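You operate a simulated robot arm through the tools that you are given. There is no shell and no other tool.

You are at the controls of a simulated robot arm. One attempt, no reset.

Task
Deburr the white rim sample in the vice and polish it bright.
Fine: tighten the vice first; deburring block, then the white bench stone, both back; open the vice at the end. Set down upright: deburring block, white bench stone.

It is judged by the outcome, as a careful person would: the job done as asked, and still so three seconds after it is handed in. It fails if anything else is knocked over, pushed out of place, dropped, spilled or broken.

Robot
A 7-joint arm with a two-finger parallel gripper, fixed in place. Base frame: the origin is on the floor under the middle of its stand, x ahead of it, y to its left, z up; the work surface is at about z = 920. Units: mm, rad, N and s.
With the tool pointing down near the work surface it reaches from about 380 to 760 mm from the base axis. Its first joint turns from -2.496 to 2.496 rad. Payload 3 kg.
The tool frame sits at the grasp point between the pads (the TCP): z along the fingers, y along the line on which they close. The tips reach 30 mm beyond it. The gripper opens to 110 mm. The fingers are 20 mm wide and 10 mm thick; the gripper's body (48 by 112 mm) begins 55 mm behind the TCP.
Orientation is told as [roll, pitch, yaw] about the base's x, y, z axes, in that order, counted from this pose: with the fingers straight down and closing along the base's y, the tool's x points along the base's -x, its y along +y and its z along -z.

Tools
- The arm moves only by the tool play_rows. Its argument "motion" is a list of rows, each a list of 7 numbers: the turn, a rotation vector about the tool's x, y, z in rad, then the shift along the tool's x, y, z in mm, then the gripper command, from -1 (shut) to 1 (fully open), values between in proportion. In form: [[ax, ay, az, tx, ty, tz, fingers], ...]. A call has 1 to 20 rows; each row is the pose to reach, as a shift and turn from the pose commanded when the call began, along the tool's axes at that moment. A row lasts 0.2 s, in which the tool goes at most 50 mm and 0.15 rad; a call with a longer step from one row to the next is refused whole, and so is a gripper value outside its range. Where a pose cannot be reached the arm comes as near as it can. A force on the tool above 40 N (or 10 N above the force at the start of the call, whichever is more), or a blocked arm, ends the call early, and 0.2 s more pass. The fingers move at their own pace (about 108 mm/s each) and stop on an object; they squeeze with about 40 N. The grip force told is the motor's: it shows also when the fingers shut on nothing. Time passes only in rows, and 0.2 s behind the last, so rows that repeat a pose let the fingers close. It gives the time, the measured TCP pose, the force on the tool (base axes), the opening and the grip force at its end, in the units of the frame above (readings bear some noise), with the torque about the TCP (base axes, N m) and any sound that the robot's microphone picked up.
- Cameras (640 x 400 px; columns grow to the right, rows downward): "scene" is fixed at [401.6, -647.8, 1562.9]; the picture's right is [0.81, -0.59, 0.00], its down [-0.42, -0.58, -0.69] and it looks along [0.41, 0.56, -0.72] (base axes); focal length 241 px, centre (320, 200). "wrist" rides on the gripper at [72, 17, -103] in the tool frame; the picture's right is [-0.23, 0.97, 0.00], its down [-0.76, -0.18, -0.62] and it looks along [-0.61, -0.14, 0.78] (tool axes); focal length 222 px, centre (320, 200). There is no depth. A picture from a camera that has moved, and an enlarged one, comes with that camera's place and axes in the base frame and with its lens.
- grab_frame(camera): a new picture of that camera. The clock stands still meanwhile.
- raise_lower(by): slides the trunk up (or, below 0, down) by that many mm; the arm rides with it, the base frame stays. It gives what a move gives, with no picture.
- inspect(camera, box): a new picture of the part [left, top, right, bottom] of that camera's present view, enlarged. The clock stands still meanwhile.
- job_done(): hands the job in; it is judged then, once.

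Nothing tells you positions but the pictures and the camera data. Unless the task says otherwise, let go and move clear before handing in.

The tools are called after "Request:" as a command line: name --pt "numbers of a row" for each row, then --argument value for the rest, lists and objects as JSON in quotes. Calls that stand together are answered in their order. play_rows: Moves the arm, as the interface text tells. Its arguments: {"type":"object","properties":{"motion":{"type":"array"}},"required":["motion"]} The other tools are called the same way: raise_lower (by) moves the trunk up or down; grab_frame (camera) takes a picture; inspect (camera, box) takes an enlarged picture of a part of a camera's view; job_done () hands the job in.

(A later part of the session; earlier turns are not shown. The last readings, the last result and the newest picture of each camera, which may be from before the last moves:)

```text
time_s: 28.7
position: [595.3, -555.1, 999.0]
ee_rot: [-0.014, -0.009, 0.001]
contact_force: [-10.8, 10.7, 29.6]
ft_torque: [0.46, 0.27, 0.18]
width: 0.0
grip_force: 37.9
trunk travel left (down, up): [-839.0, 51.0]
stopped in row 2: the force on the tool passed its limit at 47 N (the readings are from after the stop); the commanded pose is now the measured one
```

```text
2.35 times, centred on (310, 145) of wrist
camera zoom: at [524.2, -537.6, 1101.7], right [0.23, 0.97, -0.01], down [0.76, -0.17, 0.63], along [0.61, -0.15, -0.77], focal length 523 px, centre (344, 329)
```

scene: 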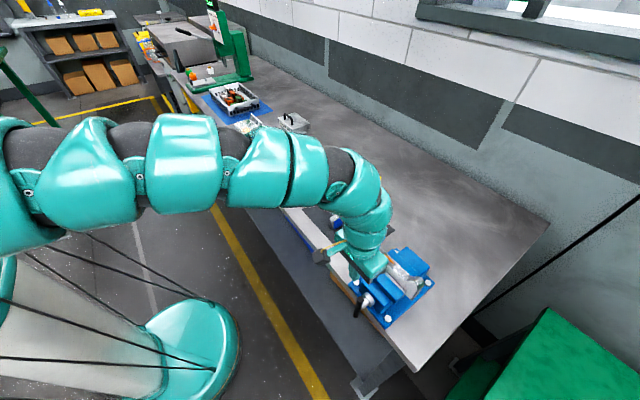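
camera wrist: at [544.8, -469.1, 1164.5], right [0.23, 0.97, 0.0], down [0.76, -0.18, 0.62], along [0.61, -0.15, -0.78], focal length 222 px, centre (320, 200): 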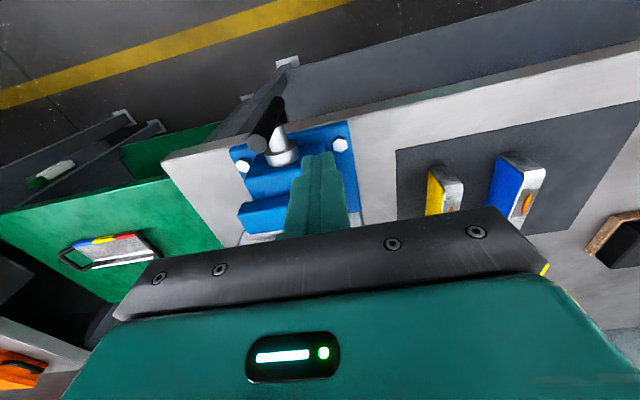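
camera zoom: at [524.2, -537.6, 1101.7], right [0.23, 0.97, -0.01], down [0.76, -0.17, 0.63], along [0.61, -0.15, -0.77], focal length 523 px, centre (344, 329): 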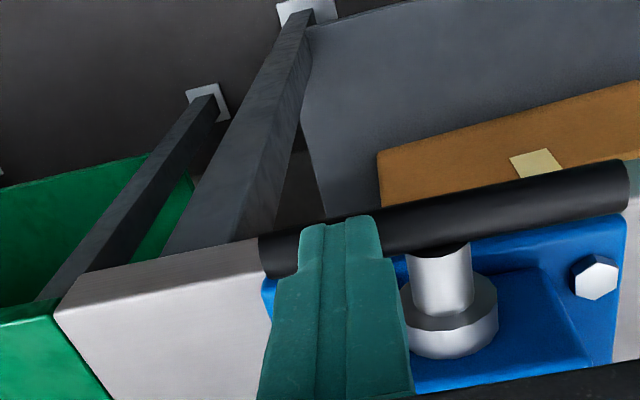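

There's a hard stop at about 90° with roughly 47 N, so the handle appears fully turned. I'll lift off and check which way the jaw moved.

Request:
play_rows --pt "0 0 0 0 0 -20 -1" --pt "0 0 0 0 10 -50 -1" --pt "0 0 0 0 40 -80 -1" --pt "0 0 0 -5 80 -90 -1" --pt "0 0 0 -20 120 -100 -1" --pt "0 0 0 -60 160 -110 -1" --pt "0 0 0 -90 200 -115 -1"

Request:
inspect --camera "scene" --box '[345, 235, 445, 335]'

Request:
grab_frame --camera "wrist"

```text
refused: row 6 steps farther than a row can; nothing moved
```

```text
4.00 times, centred on (395, 285) of scene
camera zoom: at [401.6, -647.8, 1562.9], right [0.81, -0.59, 0.0], down [-0.42, -0.58, -0.69], along [0.41, 0.56, -0.72], focal length 965 px, centre (20, -140)
```

zoom: 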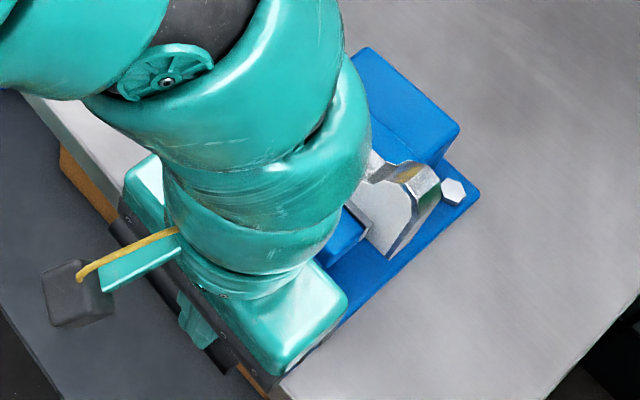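

```text
taken
camera wrist: at [524.2, -537.6, 1101.7], right [0.23, 0.97, -0.01], down [0.76, -0.17, 0.63], along [0.61, -0.15, -0.77], focal length 222 px, centre (320, 200)
```

wrist: 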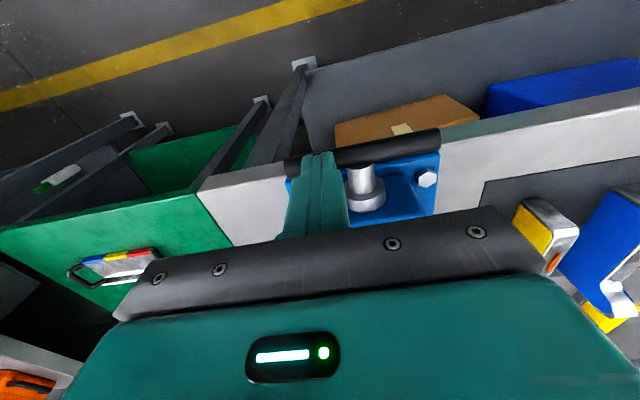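

Request:
play_rows --pt "0 0 0 0 0 -20 -1" --pt "0 0 0 0 5 -50 -1" --pt "0 0 0 0 30 -80 -1" --pt "0 0 0 -10 65 -95 -1" --pt "0 0 0 -30 100 -105 -1" --pt "0 0 0 -60 130 -115 -1" --pt "0 0 0 -90 160 -125 -1" --pt "0 0 0 -110 195 -130 -1"

Request:
inspect --camera "scene" --box '[345, 235, 445, 335]'

Request:
grab_frame --camera "wrist"

```text
time_s: 30.5
position: [705.8, -360.0, 1125.9]
ee_rot: [-0.011, -0.005, -0.003]
contact_force: [1.2, -0.1, 0.0]
ft_torque: [0.0, -0.01, -0.02]
width: 0.2
grip_force: 37.5
out of reach, approached as far as the arm can: row 4, 5, 6
trunk travel left (down, up): [-839.0, 51.0]
```

```text
4.00 times, centred on (395, 285) of scene
camera zoom: at [401.6, -647.8, 1562.9], right [0.81, -0.59, 0.0], down [-0.42, -0.58, -0.69], along [0.41, 0.56, -0.72], focal length 965 px, centre (20, -140)
```

zoom: 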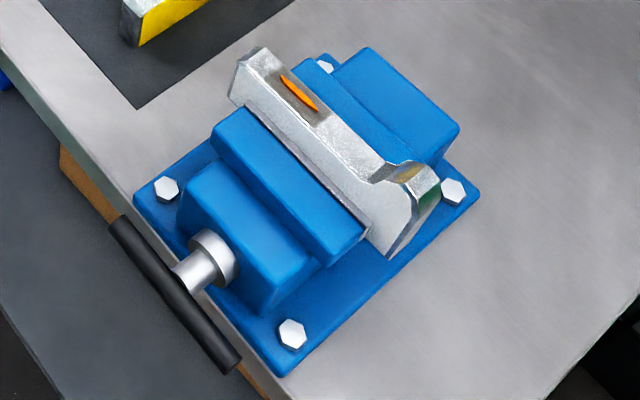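

```text
taken
camera wrist: at [634.6, -342.7, 1228.3], right [0.23, 0.97, -0.01], down [0.76, -0.17, 0.63], along [0.61, -0.15, -0.78], focal length 222 px, centre (320, 200)
```

wrist: 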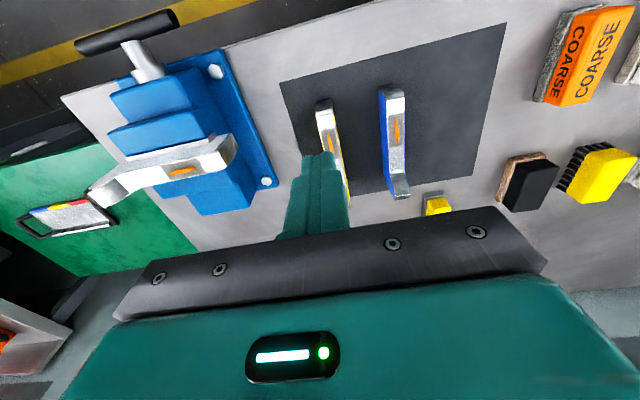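

The front jaw has closed onto the sample and its silver plate is now tight against it, so the vice is tightened. Next is the yellow steel-plate block at about (962,-204), where I'll tilt the tool outward to extend my reach.

Request:
play_rows --pt "0 0 0 -16 39 0 0.2" --pt "0 0 0 -32 78 0 0.2" --pt "0 0 0 -48 117 0 0.2" --pt "0 0 0 -64 155 0 0.2"

Request:
play_rows --pt "0 -0.1 0 -25 0 5 0.2" --pt "0 -0.2 0 -50 0 10 0.2" --pt "0 -0.3 0 -72 0 15 0.2" --pt "0 -0.4 0 -92 0 20 0.2"

Request:
grab_frame --camera "scene"

Request:
grab_frame --camera "wrist"

```text
time_s: 31.5
position: [775.7, -209.2, 1123.9]
ee_rot: [-0.012, -0.009, -0.002]
contact_force: [-0.8, -0.4, 0.0]
ft_torque: [0.0, 0.0, -0.02]
width: 66.1
grip_force: 0.2
trunk travel left (down, up): [-839.0, 51.0]
```

```text
time_s: 32.5
position: [865.9, -209.5, 1103.0]
ee_rot: [-0.01, -0.407, 0.004]
contact_force: [0.5, 0.3, -0.7]
ft_torque: [-0.03, -0.03, -0.01]
width: 66.2
grip_force: 0.1
trunk travel left (down, up): [-839.0, 51.0]
```

```text
taken
```

scene: 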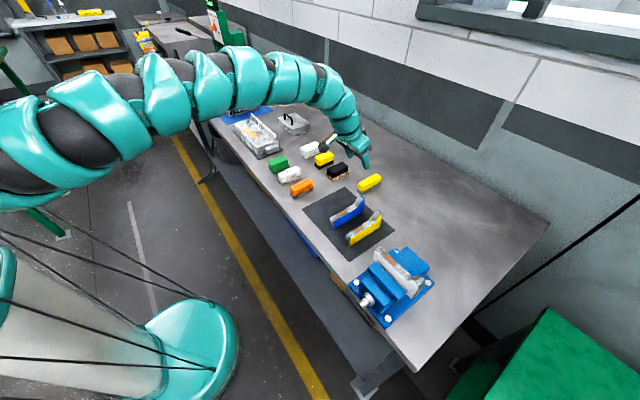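

```text
taken
camera wrist: at [758.6, -191.6, 1169.1], right [0.21, 0.97, 0.08], down [0.45, -0.17, 0.88], along [0.87, -0.15, -0.48], focal length 222 px, centre (320, 200)
```

wrist: 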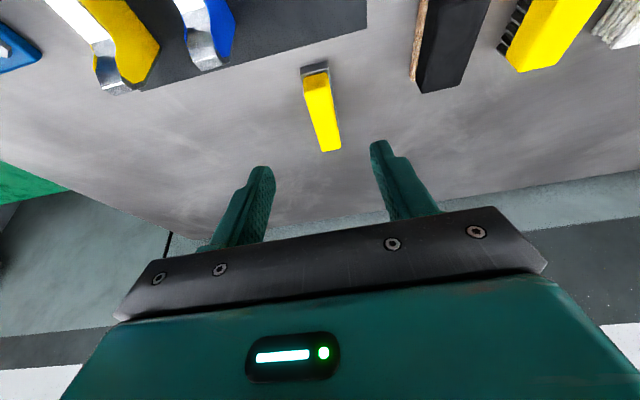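

This posture works, and the block lies straight ahead at about (945,-209). I'll move closer and lower.

Request:
play_rows --pt "0 -0.05 0 -5 0 26 0.2" --pt "0 -0.1 0 -10 0 53 0.2" --pt "0 -0.15 0 -15 0 80 0.2" --pt "0 -0.193 0 -19.5 0 106 0.2"

Request:
grab_frame --camera "wrist"

Request:
inspect --camera "scene" --box '[300, 120, 420, 220]'

```text
time_s: 33.5
position: [913.3, -210.9, 1021.9]
ee_rot: [-0.012, -0.586, 0.004]
contact_force: [-0.8, -0.2, -0.3]
ft_torque: [-0.03, -0.02, -0.01]
width: 66.2
grip_force: 0.0
out of reach, approached as far as the arm can: row 4
trunk travel left (down, up): [-839.0, 51.0]
```

```text
taken
camera wrist: at [795.9, -193.2, 1068.6], right [0.19, 0.97, 0.12], down [0.29, -0.17, 0.94], along [0.94, -0.15, -0.31], focal length 222 px, centre (320, 200)
```

wrist: 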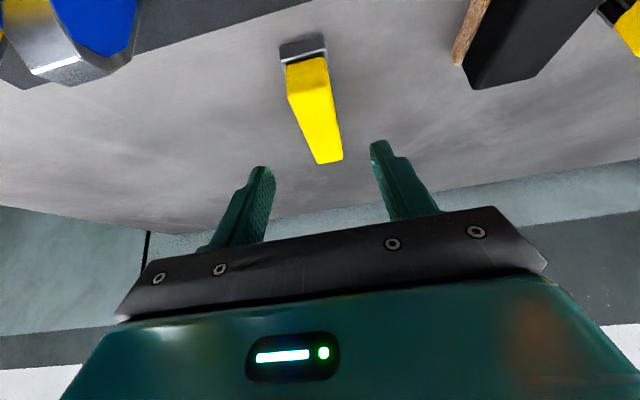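

```text
4.00 times, centred on (360, 170) of scene
camera zoom: at [401.6, -647.8, 1562.9], right [0.81, -0.59, 0.0], down [-0.42, -0.58, -0.69], along [0.41, 0.56, -0.72], focal length 965 px, centre (160, 320)
```

zoom: 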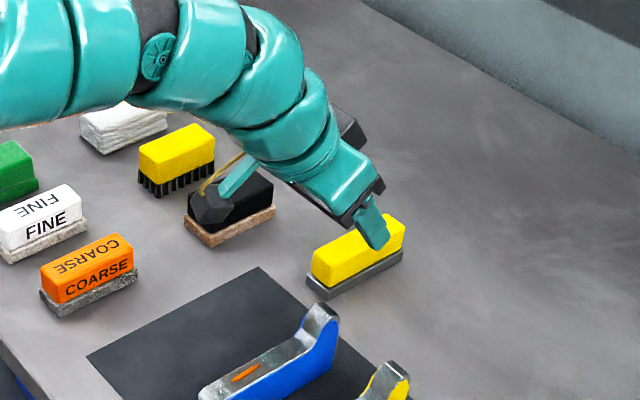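

I'm near the outer limit at this pitch. I'll tilt more, hover at about (935,-209,1065), then use the trunk for a straight-down descent onto the block.

Request:
play_rows --pt "0 -0.05 0 -14 0.7 -8 0.2" --pt "-0.005 -0.1 0.003 -28 1.4 -16 0.2" --pt "-0.01 -0.154 0.006 -42 2 -23.7 0.2" --pt "-0.01 -0.154 0.006 -42 2 -23.7 0.2"

Request:
grab_frame --camera "wrist"

```text
time_s: 34.5
position: [933.2, -207.3, 1063.3]
ee_rot: [0.003, -0.754, -0.001]
contact_force: [0.2, -0.2, -0.4]
ft_torque: [-0.04, 0.0, 0.01]
width: 65.9
grip_force: 0.0
trunk travel left (down, up): [-839.0, 51.0]
```

```text
taken
camera wrist: at [811.5, -190.3, 1089.7], right [0.17, 0.97, 0.16], down [0.13, -0.18, 0.98], along [0.98, -0.14, -0.16], focal length 222 px, centre (320, 200)
```

wrist: 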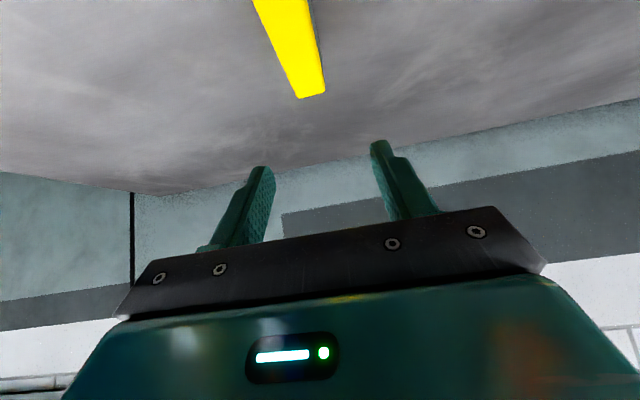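

Request:
raise_lower --by -60

Request:
grab_frame --camera "wrist"

Request:
inspect --camera "scene" --box '[300, 120, 420, 220]'

```text
time_s: 35.5
position: [933.5, -207.5, 1003.9]
ee_rot: [0.003, -0.753, -0.001]
contact_force: [-0.6, 0.1, 0.1]
ft_torque: [-0.04, 0.04, -0.01]
width: 65.8
grip_force: 0.1
trunk travel left (down, up): [-779.0, 111.0]
```

```text
taken
camera wrist: at [811.4, -190.2, 1030.1], right [0.17, 0.97, 0.16], down [0.13, -0.18, 0.98], along [0.98, -0.14, -0.16], focal length 222 px, centre (320, 200)
```

wrist: 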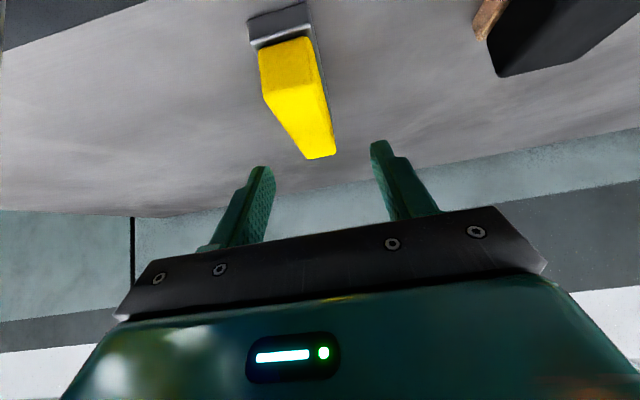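

```text
4.00 times, centred on (360, 170) of scene
camera zoom: at [401.6, -647.8, 1562.9], right [0.81, -0.59, 0.0], down [-0.42, -0.58, -0.69], along [0.41, 0.56, -0.72], focal length 965 px, centre (160, 320)
```

zoom: 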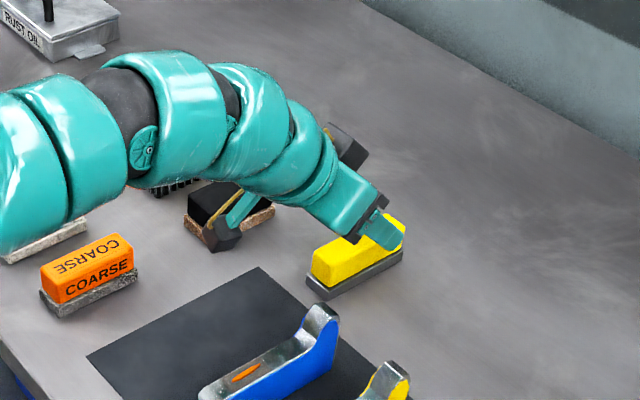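

The block is centred at about (949,-209.5), with the handle spanning z 935–963 on a wider plate. I'll shift slightly and lower the trunk so only the fingertips grip the yellow handle above the plate.

Request:
play_rows --pt "0 0 0 -2.5 -2 2.3 0.2" --pt "0 0 0 -2.5 -2 2.3 0.2"

Request:
raise_lower --by -38

Request:
grab_frame --camera "wrist"

Request:
inspect --camera "scene" --box '[340, 150, 420, 210]'

```text
time_s: 36.1
position: [937.7, -208.8, 1006.1]
ee_rot: [0.001, -0.754, -0.002]
contact_force: [-1.0, 0.6, 0.5]
ft_torque: [-0.03, 0.0, 0.0]
width: 65.8
grip_force: 0.0
trunk travel left (down, up): [-779.0, 111.0]
```

```text
time_s: 37.0
position: [936.3, -208.6, 967.7]
ee_rot: [0.002, -0.753, -0.002]
contact_force: [-0.4, 0.3, -0.2]
ft_torque: [0.01, 0.02, -0.02]
width: 66.0
grip_force: 0.1
trunk travel left (down, up): [-741.0, 149.0]
```

```text
taken
camera wrist: at [814.7, -191.9, 992.7], right [0.17, 0.97, 0.16], down [0.13, -0.18, 0.98], along [0.98, -0.14, -0.16], focal length 222 px, centre (320, 200)
```

wrist: 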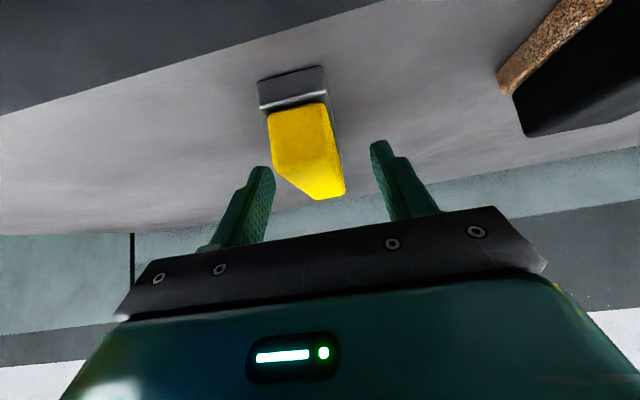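

```text
6.67 times, centred on (380, 180) of scene
camera zoom: at [401.6, -647.8, 1562.9], right [0.81, -0.59, 0.0], down [-0.42, -0.58, -0.69], along [0.41, 0.56, -0.72], focal length 1608 px, centre (-80, 333)
```

zoom: 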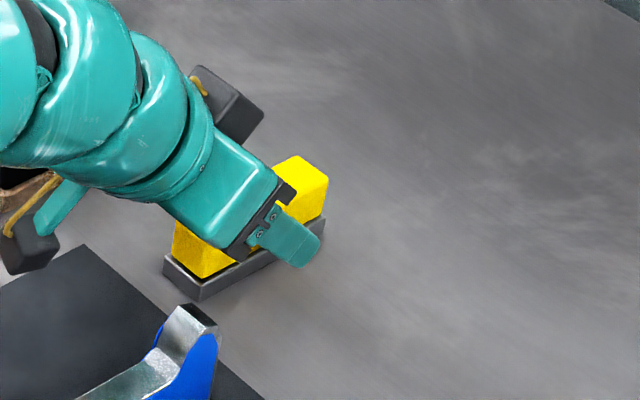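

The fingertips straddle the handle. Closing the grip.

Request:
play_rows --pt "0 0 0 0 -1.5 0 -1" --pt "0 0 0 0 -1.5 0 -1" --pt "0 0 0 0 -1.5 0 -1" --pt "0 0 0 0 -1.5 0 -1"

Request:
grab_frame --camera "wrist"

Request:
inspect --camera "scene" --box '[340, 150, 420, 210]'

```text
time_s: 38.0
position: [937.8, -210.5, 967.0]
ee_rot: [0.002, -0.753, -0.002]
contact_force: [0.1, -0.5, 0.5]
ft_torque: [-0.02, -0.02, 0.05]
width: 27.5
grip_force: 39.8
trunk travel left (down, up): [-741.0, 149.0]
```

```text
taken
camera wrist: at [814.5, -194.0, 992.5], right [0.17, 0.97, 0.16], down [0.13, -0.18, 0.98], along [0.98, -0.14, -0.16], focal length 222 px, centre (320, 200)
```

wrist: 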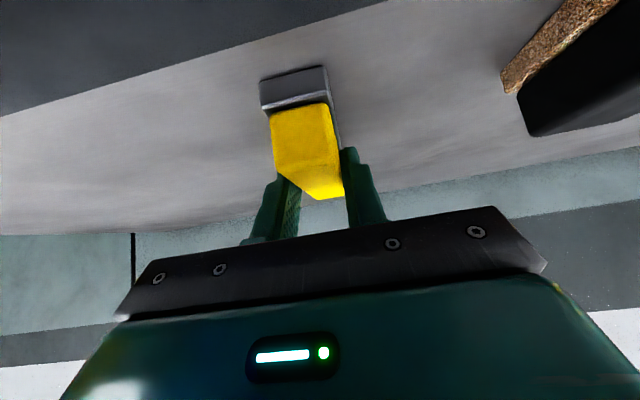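

```text
6.67 times, centred on (380, 180) of scene
camera zoom: at [401.6, -647.8, 1562.9], right [0.81, -0.59, 0.0], down [-0.42, -0.58, -0.69], along [0.41, 0.56, -0.72], focal length 1608 px, centre (-80, 333)
```

zoom: 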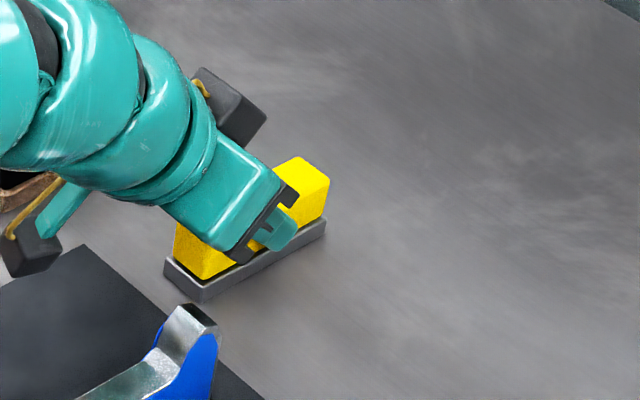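

The block is gripped (27.5 mm) at TCP (937.8,-210.5,967.0), and I'll remember that pose for putting it back. I'll lift it straight up with the trunk.

Request:
raise_lower --by 60

Request:
inspect --camera "scene" --box '[320, 130, 440, 220]'

Request:
grab_frame --camera "wrist"

```text
time_s: 39.0
position: [936.3, -210.9, 1026.9]
ee_rot: [0.004, -0.753, -0.001]
contact_force: [-0.5, -0.2, -1.0]
ft_torque: [0.02, 0.06, 0.04]
width: 0.0
grip_force: 37.1
trunk travel left (down, up): [-801.0, 89.0]
```

```text
4.44 times, centred on (380, 175) of scene
camera zoom: at [401.6, -647.8, 1562.9], right [0.81, -0.59, 0.0], down [-0.42, -0.58, -0.69], along [0.41, 0.56, -0.72], focal length 1072 px, centre (53, 311)
```

zoom: 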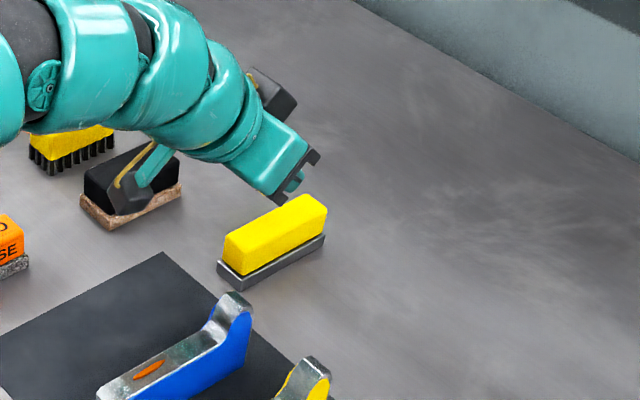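

```text
taken
camera wrist: at [814.6, -194.1, 1052.1], right [0.17, 0.97, 0.16], down [0.13, -0.18, 0.98], along [0.98, -0.14, -0.16], focal length 222 px, centre (320, 200)
```

wrist: 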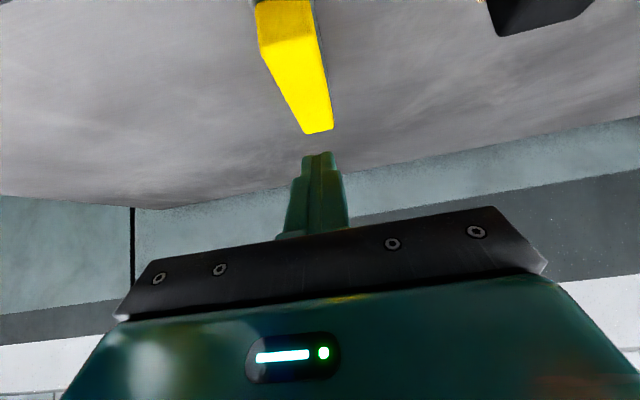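

The grip slipped off the handle on lifting, and the block stayed put in its original spot. I'll re-open, go a little deeper, and lift gently with the arm this time.

Request:
play_rows --pt "0 0 0 0 0 0 0.2" --pt "0 0 0 0 0 0 0.2" --pt "0 0 0 0 0 0 0.2"

Request:
raise_lower --by -66

Request:
inspect --camera "wrist" --box '[220, 40, 420, 260]'

Request:
inspect --camera "scene" --box '[360, 155, 410, 205]'

```text
time_s: 39.8
position: [936.6, -211.2, 1026.6]
ee_rot: [0.004, -0.754, -0.003]
contact_force: [0.5, -0.5, -0.3]
ft_torque: [-0.04, 0.01, -0.02]
width: 66.1
grip_force: 0.0
trunk travel left (down, up): [-801.0, 89.0]
```

```text
time_s: 40.8
position: [936.6, -211.6, 961.4]
ee_rot: [0.001, -0.754, -0.002]
contact_force: [-0.4, 0.2, 0.2]
ft_torque: [0.03, -0.01, -0.01]
width: 65.9
grip_force: 0.0
trunk travel left (down, up): [-735.0, 155.0]
```

```text
1.82 times, centred on (320, 150) of wrist
camera zoom: at [814.4, -194.0, 986.6], right [0.17, 0.97, 0.16], down [0.13, -0.18, 0.98], along [0.98, -0.14, -0.16], focal length 404 px, centre (320, 291)
```

zoom: 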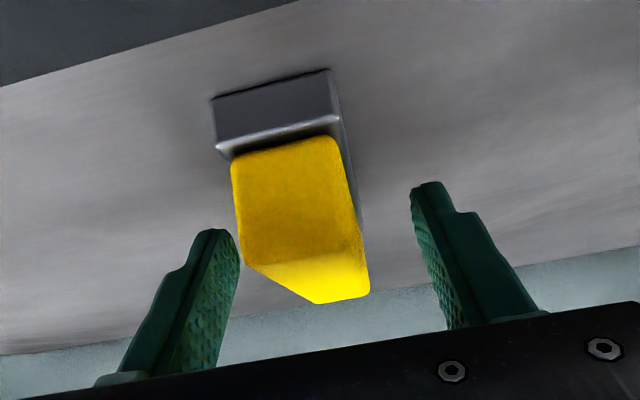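

```text
8.00 times, centred on (385, 180) of scene
camera zoom: at [401.6, -647.8, 1562.9], right [0.81, -0.59, 0.0], down [-0.42, -0.58, -0.69], along [0.41, 0.56, -0.72], focal length 1930 px, centre (-200, 360)
```

zoom: 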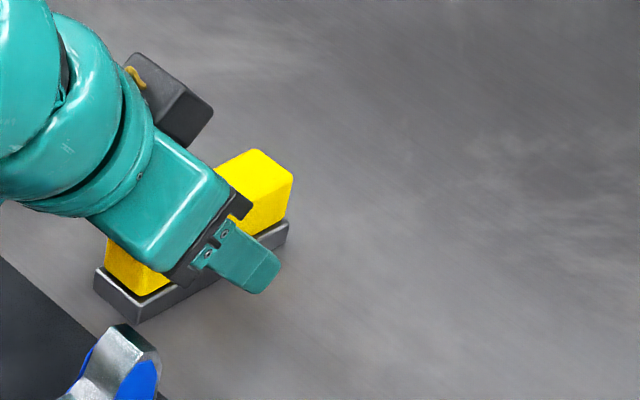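

Request:
raise_lower --by -2

Request:
play_rows --pt "0 0 0 0 1 0 -1" --pt "0 0 0 0 1 0 -1" --pt "0 0 0 0 1 0 -1" --pt "0 0 0 0 1 0 -1" --pt "0 0 0 0 1 0 -1"

Request:
inspect --camera "wrist" --box '[220, 40, 420, 260]'

```text
time_s: 41.3
position: [936.4, -211.4, 958.5]
ee_rot: [0.001, -0.755, -0.002]
contact_force: [-0.3, 0.1, -0.5]
ft_torque: [0.01, 0.01, -0.04]
width: 65.9
grip_force: 0.1
trunk travel left (down, up): [-733.0, 157.0]
```

```text
time_s: 42.5
position: [937.2, -210.2, 957.4]
ee_rot: [0.004, -0.755, -0.002]
contact_force: [0.2, -2.0, 1.0]
ft_torque: [-0.07, 0.01, -0.01]
width: 31.1
grip_force: 39.9
trunk travel left (down, up): [-733.0, 157.0]
```

```text
1.82 times, centred on (320, 150) of wrist
camera zoom: at [814.4, -193.6, 983.8], right [0.17, 0.97, 0.16], down [0.13, -0.18, 0.98], along [0.98, -0.14, -0.16], focal length 404 px, centre (320, 291)
```

zoom: 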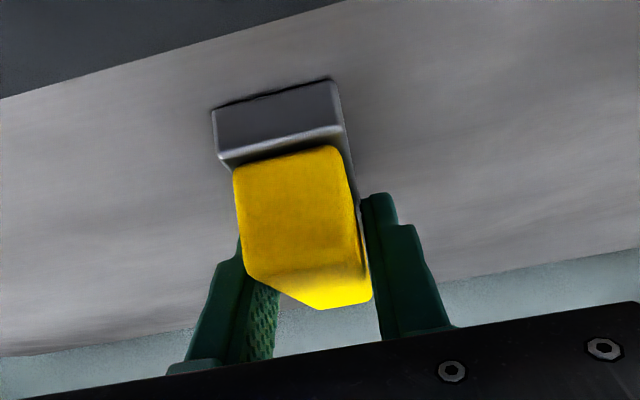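

It closed on the 31 mm steel plate edges with only the fingertip corners. I'll open slightly, go a few mm lower for a fuller hold on the plate, and re-close.

Request:
play_rows --pt "0 0 0 0 0 0 -0.1" --pt "0 0 0 0 0 0 -0.1"

Request:
raise_lower --by -5

Request:
play_rows --pt "0 0 0 0 0 0 -1" --pt "0 0 0 0 0 0 -1" --pt "0 0 0 0 0 0 -1" --pt "0 0 0 0 0 0 -1"

Request:
play_rows --pt "0 0 0 -1 0 -1.1 -1" --pt "0 0 0 -2 0 -2.2 -1" --pt "0 0 0 -3.4 0 -3.7 -1" --pt "0 0 0 -3.4 0 -3.7 -1"

Request:
inspect --camera "wrist" --box '[220, 40, 420, 260]'

Request:
inspect --camera "scene" --box '[360, 155, 410, 205]'

```text
time_s: 43.1
position: [937.3, -209.9, 957.8]
ee_rot: [0.005, -0.756, -0.002]
contact_force: [-0.4, -0.8, -0.1]
ft_torque: [0.03, 0.02, 0.02]
width: 49.3
grip_force: 0.1
trunk travel left (down, up): [-733.0, 157.0]
```

```text
time_s: 43.7
position: [936.9, -210.3, 954.2]
ee_rot: [0.002, -0.754, -0.001]
contact_force: [0.1, 0.3, 0.2]
ft_torque: [0.0, 0.02, -0.02]
width: 49.5
grip_force: 0.1
trunk travel left (down, up): [-728.0, 162.0]
```

```text
time_s: 44.7
position: [936.7, -210.1, 953.0]
ee_rot: [0.002, -0.754, 0.0]
contact_force: [-0.2, -0.2, 0.7]
ft_torque: [-0.04, -0.01, 0.0]
width: 31.1
grip_force: 39.7
trunk travel left (down, up): [-728.0, 162.0]
```

```text
time_s: 45.7
position: [937.7, -208.9, 958.9]
ee_rot: [0.002, -0.752, -0.002]
contact_force: [1.2, 0.6, -1.2]
ft_torque: [0.02, 0.02, -0.03]
width: 31.1
grip_force: 40.2
trunk travel left (down, up): [-728.0, 162.0]
```

```text
1.82 times, centred on (320, 150) of wrist
camera zoom: at [815.7, -193.4, 983.7], right [0.17, 0.97, 0.16], down [0.13, -0.18, 0.98], along [0.98, -0.14, -0.16], focal length 404 px, centre (320, 291)
```

zoom: 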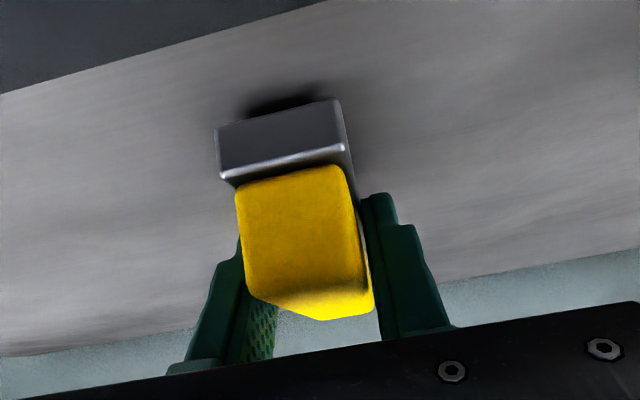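

```text
8.00 times, centred on (385, 180) of scene
camera zoom: at [401.6, -647.8, 1562.9], right [0.81, -0.59, 0.0], down [-0.42, -0.58, -0.69], along [0.41, 0.56, -0.72], focal length 1930 px, centre (-200, 360)
```

zoom: 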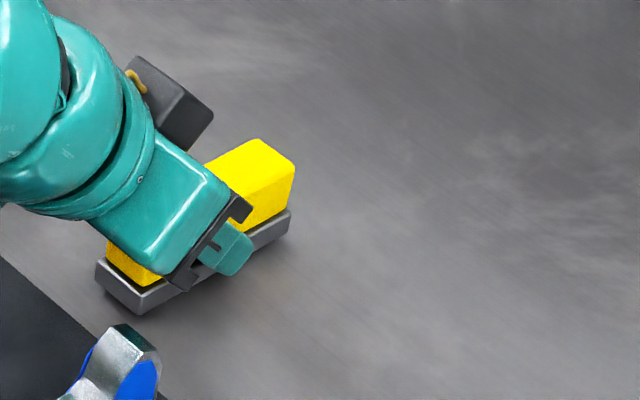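

The block is now lifted a few mm and held firmly on its plate. I'll raise it with the trunk in small steps.

Request:
raise_lower --by 15

Request:
inspect --camera "wrist" --box '[220, 40, 420, 260]'

Request:
raise_lower --by 40

Request:
inspect --camera "wrist" --box '[220, 40, 420, 260]'

```text
time_s: 46.3
position: [939.7, -210.4, 973.8]
ee_rot: [0.005, -0.753, -0.001]
contact_force: [-1.1, -0.4, -0.3]
ft_torque: [-0.01, -0.03, -0.03]
width: 31.4
grip_force: 40.3
trunk travel left (down, up): [-743.0, 147.0]
```

```text
1.82 times, centred on (320, 150) of wrist
camera zoom: at [816.0, -193.6, 998.6], right [0.17, 0.97, 0.16], down [0.13, -0.18, 0.98], along [0.98, -0.14, -0.16], focal length 404 px, centre (320, 291)
```

zoom: 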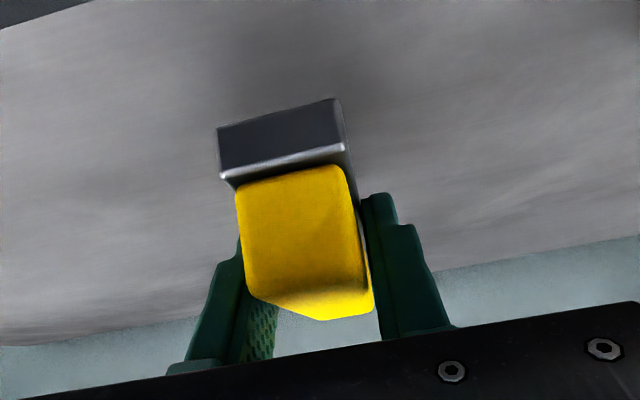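

```text
time_s: 47.1
position: [938.5, -210.6, 1012.8]
ee_rot: [0.004, -0.753, -0.002]
contact_force: [-0.4, 0.7, -1.7]
ft_torque: [0.0, 0.02, 0.03]
width: 31.2
grip_force: 40.5
trunk travel left (down, up): [-783.0, 107.0]
```

```text
1.82 times, centred on (320, 150) of wrist
camera zoom: at [815.9, -193.6, 1038.6], right [0.17, 0.97, 0.16], down [0.13, -0.18, 0.98], along [0.98, -0.14, -0.16], focal length 404 px, centre (320, 291)
```

zoom: 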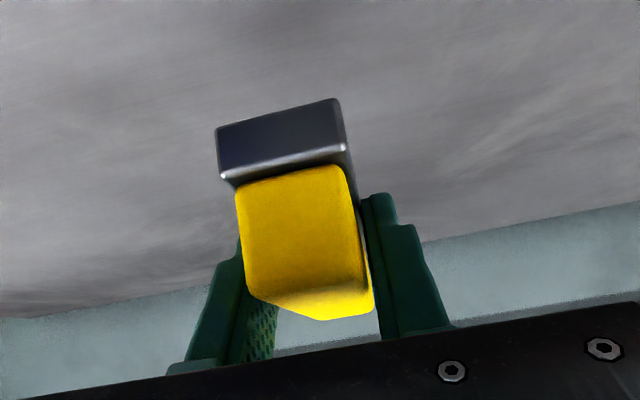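

The block is held steady and level. I'll raise the rest of the way with the trunk, then carry it toward the vice.

Request:
raise_lower --by 105

Request:
play_rows --pt "0 0 0 10 -22 -18 -1" --pt "0 0 0 22 -50 -34 -1" --pt "0 0 0 36 -80 -52 -1" --pt "0 0 0 50 -110 -72 -1"

Request:
grab_frame --camera "scene"

```text
time_s: 48.5
position: [937.5, -210.0, 1117.1]
ee_rot: [0.003, -0.753, -0.002]
contact_force: [-0.5, 1.0, -1.9]
ft_torque: [0.01, 0.05, 0.02]
width: 31.2
grip_force: 40.1
trunk travel left (down, up): [-888.0, 2.0]
```

```text
time_s: 49.5
position: [850.6, -320.2, 1135.6]
ee_rot: [0.004, -0.757, -0.001]
contact_force: [0.4, -0.1, -1.4]
ft_torque: [-0.01, 0.03, 0.02]
width: 31.1
grip_force: 40.4
trunk travel left (down, up): [-888.0, 2.0]
```

```text
taken
```

scene: 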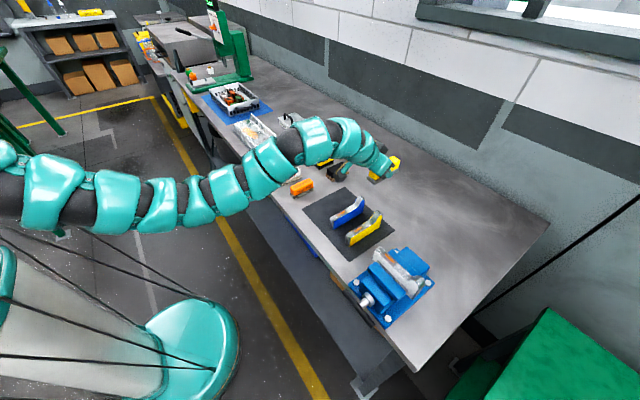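

Request:
play_rows --pt "-0.034 0 -0.036 17 -30.5 -18.2 -1" --pt "-0.068 0 -0.073 34 -61 -36.4 -1" --pt "-0.102 0 -0.109 51 -91.5 -54.6 -1"

Request:
grab_frame --camera "scene"

```text
time_s: 50.3
position: [779.9, -417.3, 1138.4]
ee_rot: [0.005, -0.753, 0.148]
contact_force: [-0.6, -0.4, -2.1]
ft_torque: [0.02, -0.03, 0.0]
width: 31.2
grip_force: 39.7
trunk travel left (down, up): [-888.0, 2.0]
```

```text
taken
```

scene: 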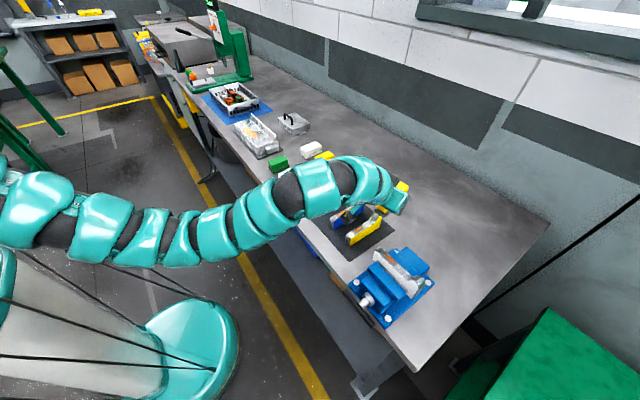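

Request:
play_rows --pt "0 0 0 16.5 -19 -16 -1" --pt "0 0 0 33 -38 -32 -1" --pt "0 0 0 49.5 -57 -48 -1" --pt "0 0 0 66 -75.4 -64 -1"

Request:
grab_frame --camera "scene"

Request:
grab_frame --camera "wrist"

```text
time_s: 51.3
position: [697.4, -501.4, 1142.1]
ee_rot: [0.003, -0.752, 0.149]
contact_force: [0.8, -0.3, -1.6]
ft_torque: [-0.04, 0.06, 0.04]
width: 31.0
grip_force: 39.9
trunk travel left (down, up): [-888.0, 2.0]
```

```text
taken
```

scene: 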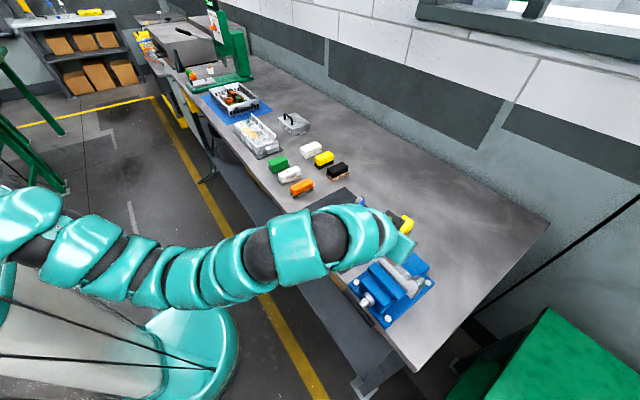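

```text
taken
camera wrist: at [573.7, -501.9, 1168.1], right [0.02, 0.99, 0.16], down [0.16, -0.16, 0.98], along [0.99, 0.01, -0.16], focal length 222 px, centre (320, 200)
```

wrist: 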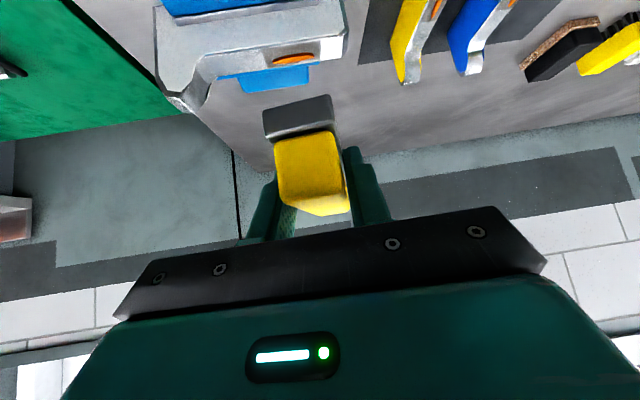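

The block is above the sample. The patch is confirmed at (714,-503,1041) and the lip rises from about y=-565. I'll descend to just above contact.

Request:
play_rows --pt "0 0 0 12.3 -1.4 14.6 -1" --pt "0 0 0 24.5 -2.8 29.1 -1" --pt "0 0 0 36.8 -4.1 43.7 -1"

Request:
grab_frame --camera "wrist"

Request:
inspect --camera "scene" --box '[340, 190, 460, 310]'

```text
time_s: 52.1
position: [702.4, -503.0, 1085.2]
ee_rot: [0.005, -0.755, 0.147]
contact_force: [-0.6, -0.1, -1.8]
ft_torque: [0.02, 0.04, 0.02]
width: 31.1
grip_force: 39.9
trunk travel left (down, up): [-888.0, 2.0]
```

```text
taken
camera wrist: at [579.0, -505.5, 1111.2], right [0.02, 0.99, 0.16], down [0.15, -0.16, 0.97], along [0.99, 0.01, -0.16], focal length 222 px, centre (320, 200)
```

wrist: 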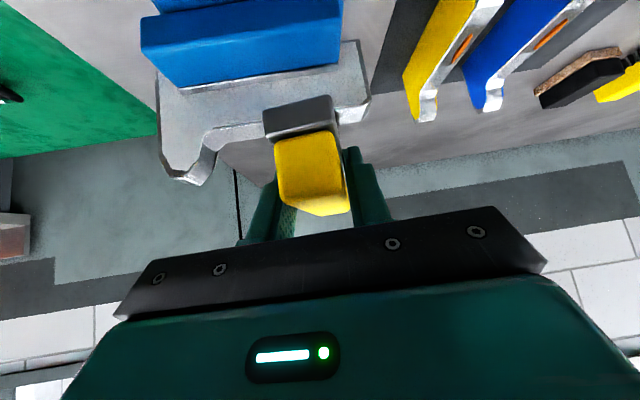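

```text
3.33 times, centred on (400, 250) of scene
camera zoom: at [401.6, -647.8, 1562.9], right [0.81, -0.59, 0.0], down [-0.42, -0.58, -0.69], along [0.41, 0.56, -0.72], focal length 804 px, centre (53, 33)
```

zoom: 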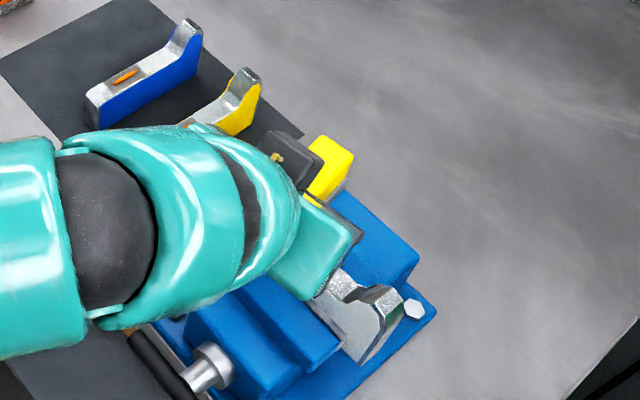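

Request:
play_rows --pt "0 0 0 1.4 -0.5 1.5 -1" --pt "0 0 0 2.7 -1 2.9 -1" --pt "0 0 0 4.1 -1.5 4.4 -1" --pt "0 0 0 5.1 -2 5.5 -1" --pt "0 0 0 6.2 -2 6.6 -1"

Request:
play_rows --pt "0 0 0 0.7 0 0.73 -1" --pt "0 0 0 1.4 0 1.46 -1"

```text
time_s: 53.3
position: [701.8, -505.5, 1076.7]
ee_rot: [0.003, -0.755, 0.147]
contact_force: [0.6, 0.3, -1.2]
ft_torque: [-0.01, 0.02, 0.0]
width: 31.4
grip_force: 39.6
trunk travel left (down, up): [-888.0, 2.0]
```

```text
time_s: 53.9
position: [701.8, -506.0, 1074.2]
ee_rot: [0.002, -0.754, 0.149]
contact_force: [0.2, 0.1, -1.6]
ft_torque: [0.0, 0.03, 0.0]
width: 31.2
grip_force: 40.5
trunk travel left (down, up): [-888.0, 2.0]
```

Request:
play_rows --pt "0 0 0 0.7 0 0.73 -1" --pt "0 0 0 1.4 0 1.46 -1"

Request:
inspect --camera "wrist" --box '[140, 0, 400, 230]'

```text
time_s: 54.5
position: [702.1, -505.6, 1072.0]
ee_rot: [0.002, -0.754, 0.148]
contact_force: [-0.6, 0.0, -1.2]
ft_torque: [0.0, 0.05, 0.02]
width: 31.2
grip_force: 40.2
trunk travel left (down, up): [-888.0, 2.0]
```

```text
1.74 times, centred on (270, 115) of wrist
camera zoom: at [578.2, -507.7, 1097.4], right [0.02, 0.99, 0.16], down [0.15, -0.16, 0.98], along [0.99, 0.01, -0.15], focal length 386 px, centre (407, 348)
```

zoom: 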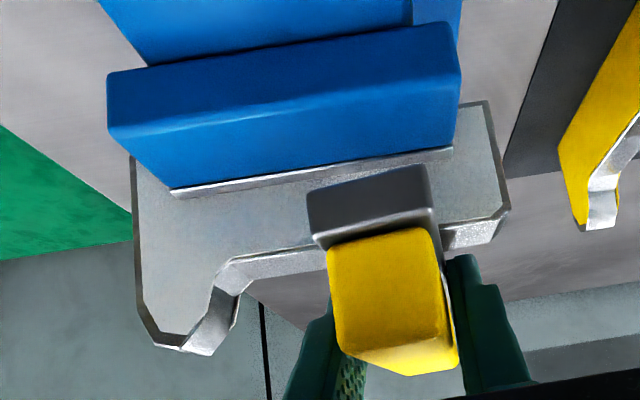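

Request:
play_rows --pt "0 0 0 0.5 0 0.5 -1" --pt "0 0 0 1 0 1.05 -1" --pt "0 0 0 1.4 0 1.46 -1"

Request:
play_rows --pt "0 0 0 0.5 0 0.5 -1" --pt "0 0 0 1 0 1.05 -1"

```text
time_s: 55.3
position: [701.6, -505.6, 1071.5]
ee_rot: [-0.002, -0.757, 0.148]
contact_force: [-1.1, -0.8, 5.2]
ft_torque: [-0.04, 0.04, 0.01]
width: 31.1
grip_force: 40.0
trunk travel left (down, up): [-888.0, 2.0]
```

```text
time_s: 55.9
position: [701.2, -504.9, 1070.4]
ee_rot: [0.0, -0.758, 0.15]
contact_force: [0.4, -5.0, 15.9]
ft_torque: [-0.08, -0.06, -0.02]
width: 31.0
grip_force: 39.9
trunk travel left (down, up): [-888.0, 2.0]
```

Contact is made at TCP z≈1071 with about 16 N. Now a first gentle back-and-forth stroke along the sample.

Request:
play_rows --pt "0 0 0 -1 8.9 0.9 -1" --pt "0 0 0 -1.9 17.8 1.8 -1" --pt "0 0 0 -1 8.9 0.9 -1" --pt "0 0 0 0 0 0 -1" --pt "0 0 0 1 -8.9 -0.9 -1" --pt "0 0 0 1.9 -17.8 -1.8 -1" --pt "0 0 0 1 -8.9 -0.9 -1" --pt "0 0 0 0 0 0 -1"

Request:
inspect --camera "wrist" --box '[140, 0, 400, 230]'

```text
time_s: 57.7
position: [700.2, -506.6, 1070.8]
ee_rot: [-0.001, -0.753, 0.15]
contact_force: [-3.7, -3.4, 17.0]
ft_torque: [-0.2, -0.12, -0.14]
width: 31.0
grip_force: 39.5
trunk travel left (down, up): [-888.0, 2.0]
```

```text
1.74 times, centred on (270, 115) of wrist
camera zoom: at [576.8, -508.1, 1096.5], right [0.02, 0.99, 0.15], down [0.15, -0.16, 0.98], along [0.99, 0.0, -0.15], focal length 386 px, centre (407, 348)
```

zoom: 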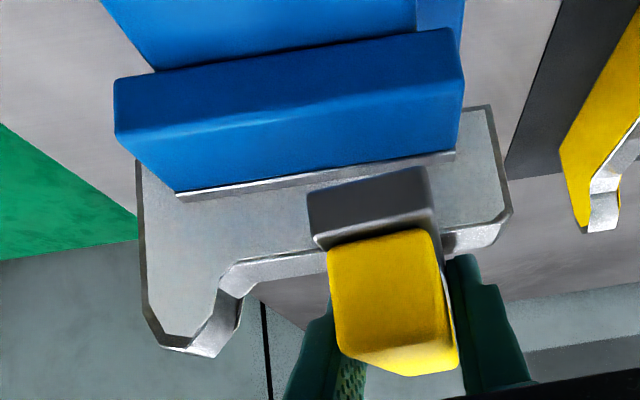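

The stroke is smooth. I'll run a longer set, then lift and look at the patch.

Request:
play_rows --pt "0 0 0 -1 8.9 0.9 -1" --pt "0 0 0 -1.9 17.8 1.8 -1" --pt "0 0 0 -1 8.9 0.9 -1" --pt "0 0 0 0 0 0 -1" --pt "0 0 0 1 -8.9 -0.9 -1" --pt "0 0 0 1.9 -17.8 -1.8 -1" --pt "0 0 0 1 -8.9 -0.9 -1" --pt "0 0 0 0 0 0 -1" --pt "0 0 0 -1 8.9 0.9 -1" --pt "0 0 0 -1.9 17.8 1.8 -1" --pt "0 0 0 -1 8.9 0.9 -1" --pt "0 0 0 0 0 0 -1" --pt "0 0 0 1 -8.9 -0.9 -1" --pt "0 0 0 1.9 -17.8 -1.8 -1" --pt "0 0 0 1 -8.9 -0.9 -1" --pt "0 0 0 0 0 0 -1"

Request:
play_rows --pt "0 0 0 -5 0 -5.5 -1" --pt "0 0 0 -17 10 -18 -1" --pt "0 0 0 -29 30 -31 -1" --pt "0 0 0 -29 50 -31 -1" --pt "0 0 0 -29 70 -31 -1"

Request:
grab_frame --camera "wrist"

Request:
inspect --camera "scene" --box '[345, 225, 445, 325]'

```text
time_s: 61.1
position: [700.9, -506.5, 1070.5]
ee_rot: [0.001, -0.755, 0.148]
contact_force: [-1.6, -2.8, 8.8]
ft_torque: [0.07, -0.14, -0.03]
width: 31.2
grip_force: 40.5
trunk travel left (down, up): [-888.0, 2.0]
```

```text
time_s: 62.3
position: [692.6, -436.0, 1112.2]
ee_rot: [0.002, -0.753, 0.148]
contact_force: [0.4, -0.6, -1.0]
ft_torque: [-0.04, 0.05, -0.02]
width: 31.1
grip_force: 40.1
trunk travel left (down, up): [-888.0, 2.0]
```

```text
taken
camera wrist: at [568.4, -437.7, 1137.2], right [0.02, 0.99, 0.16], down [0.15, -0.16, 0.98], along [0.99, 0.01, -0.15], focal length 222 px, centre (320, 200)
```

wrist: 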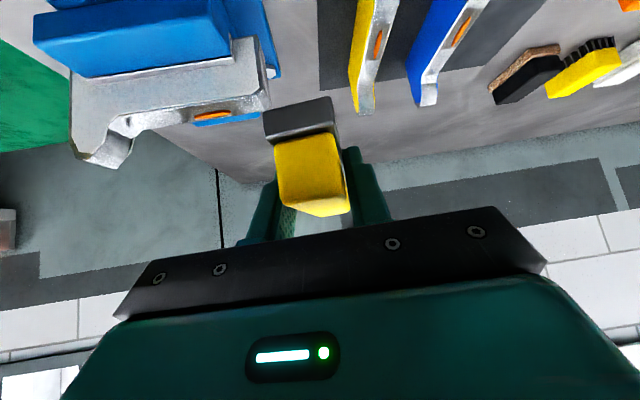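

```text
4.00 times, centred on (395, 275) of scene
camera zoom: at [401.6, -647.8, 1562.9], right [0.81, -0.59, 0.0], down [-0.42, -0.58, -0.69], along [0.41, 0.56, -0.72], focal length 965 px, centre (20, -100)
```

zoom: 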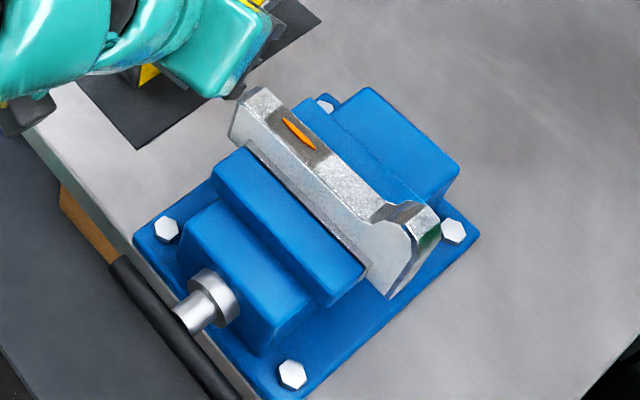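

Request:
inspect --camera "scene" --box '[375, 245, 405, 275]'

Request:
inspect --camera "wrist" --box '[170, 80, 280, 150]'

Request:
inspect --camera "scene" --box '[365, 120, 435, 250]'

```text
13.33 times, centred on (390, 260) of scene
camera zoom: at [401.6, -647.8, 1562.9], right [0.81, -0.59, 0.0], down [-0.42, -0.58, -0.69], along [0.41, 0.56, -0.72], focal length 3217 px, centre (-613, -600)
```

zoom: 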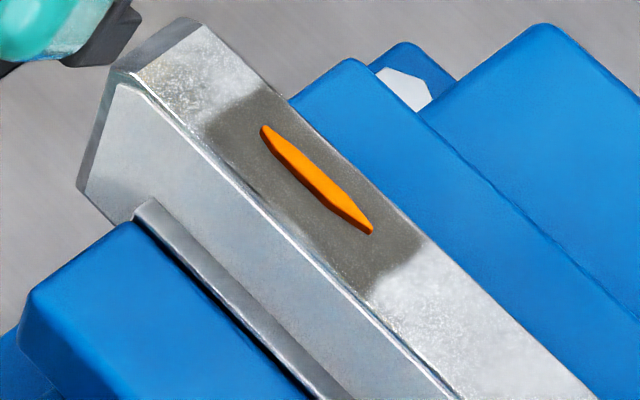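

```text
5.71 times, centred on (225, 115) of wrist
camera zoom: at [568.4, -437.7, 1137.2], right [0.02, 0.99, 0.16], down [0.15, -0.16, 0.98], along [0.99, 0.01, -0.15], focal length 1269 px, centre (863, 686)
```

zoom: 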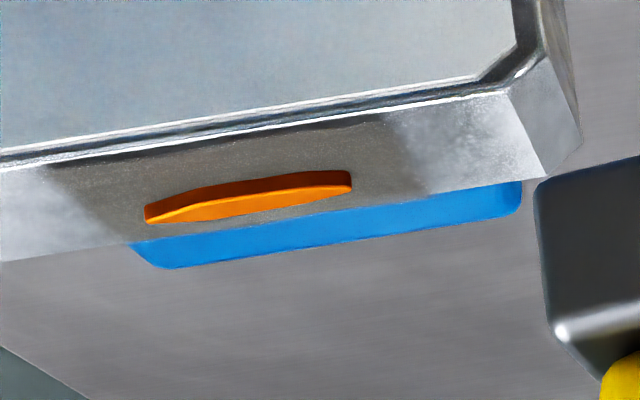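

```text
3.08 times, centred on (400, 185) of scene
camera zoom: at [401.6, -647.8, 1562.9], right [0.81, -0.59, 0.0], down [-0.42, -0.58, -0.69], along [0.41, 0.56, -0.72], focal length 742 px, centre (74, 246)
```

zoom: 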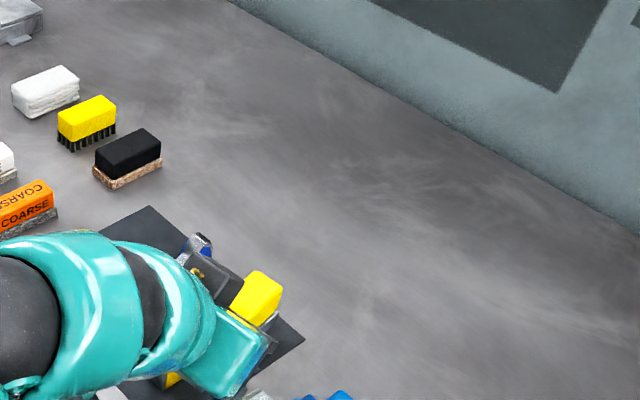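

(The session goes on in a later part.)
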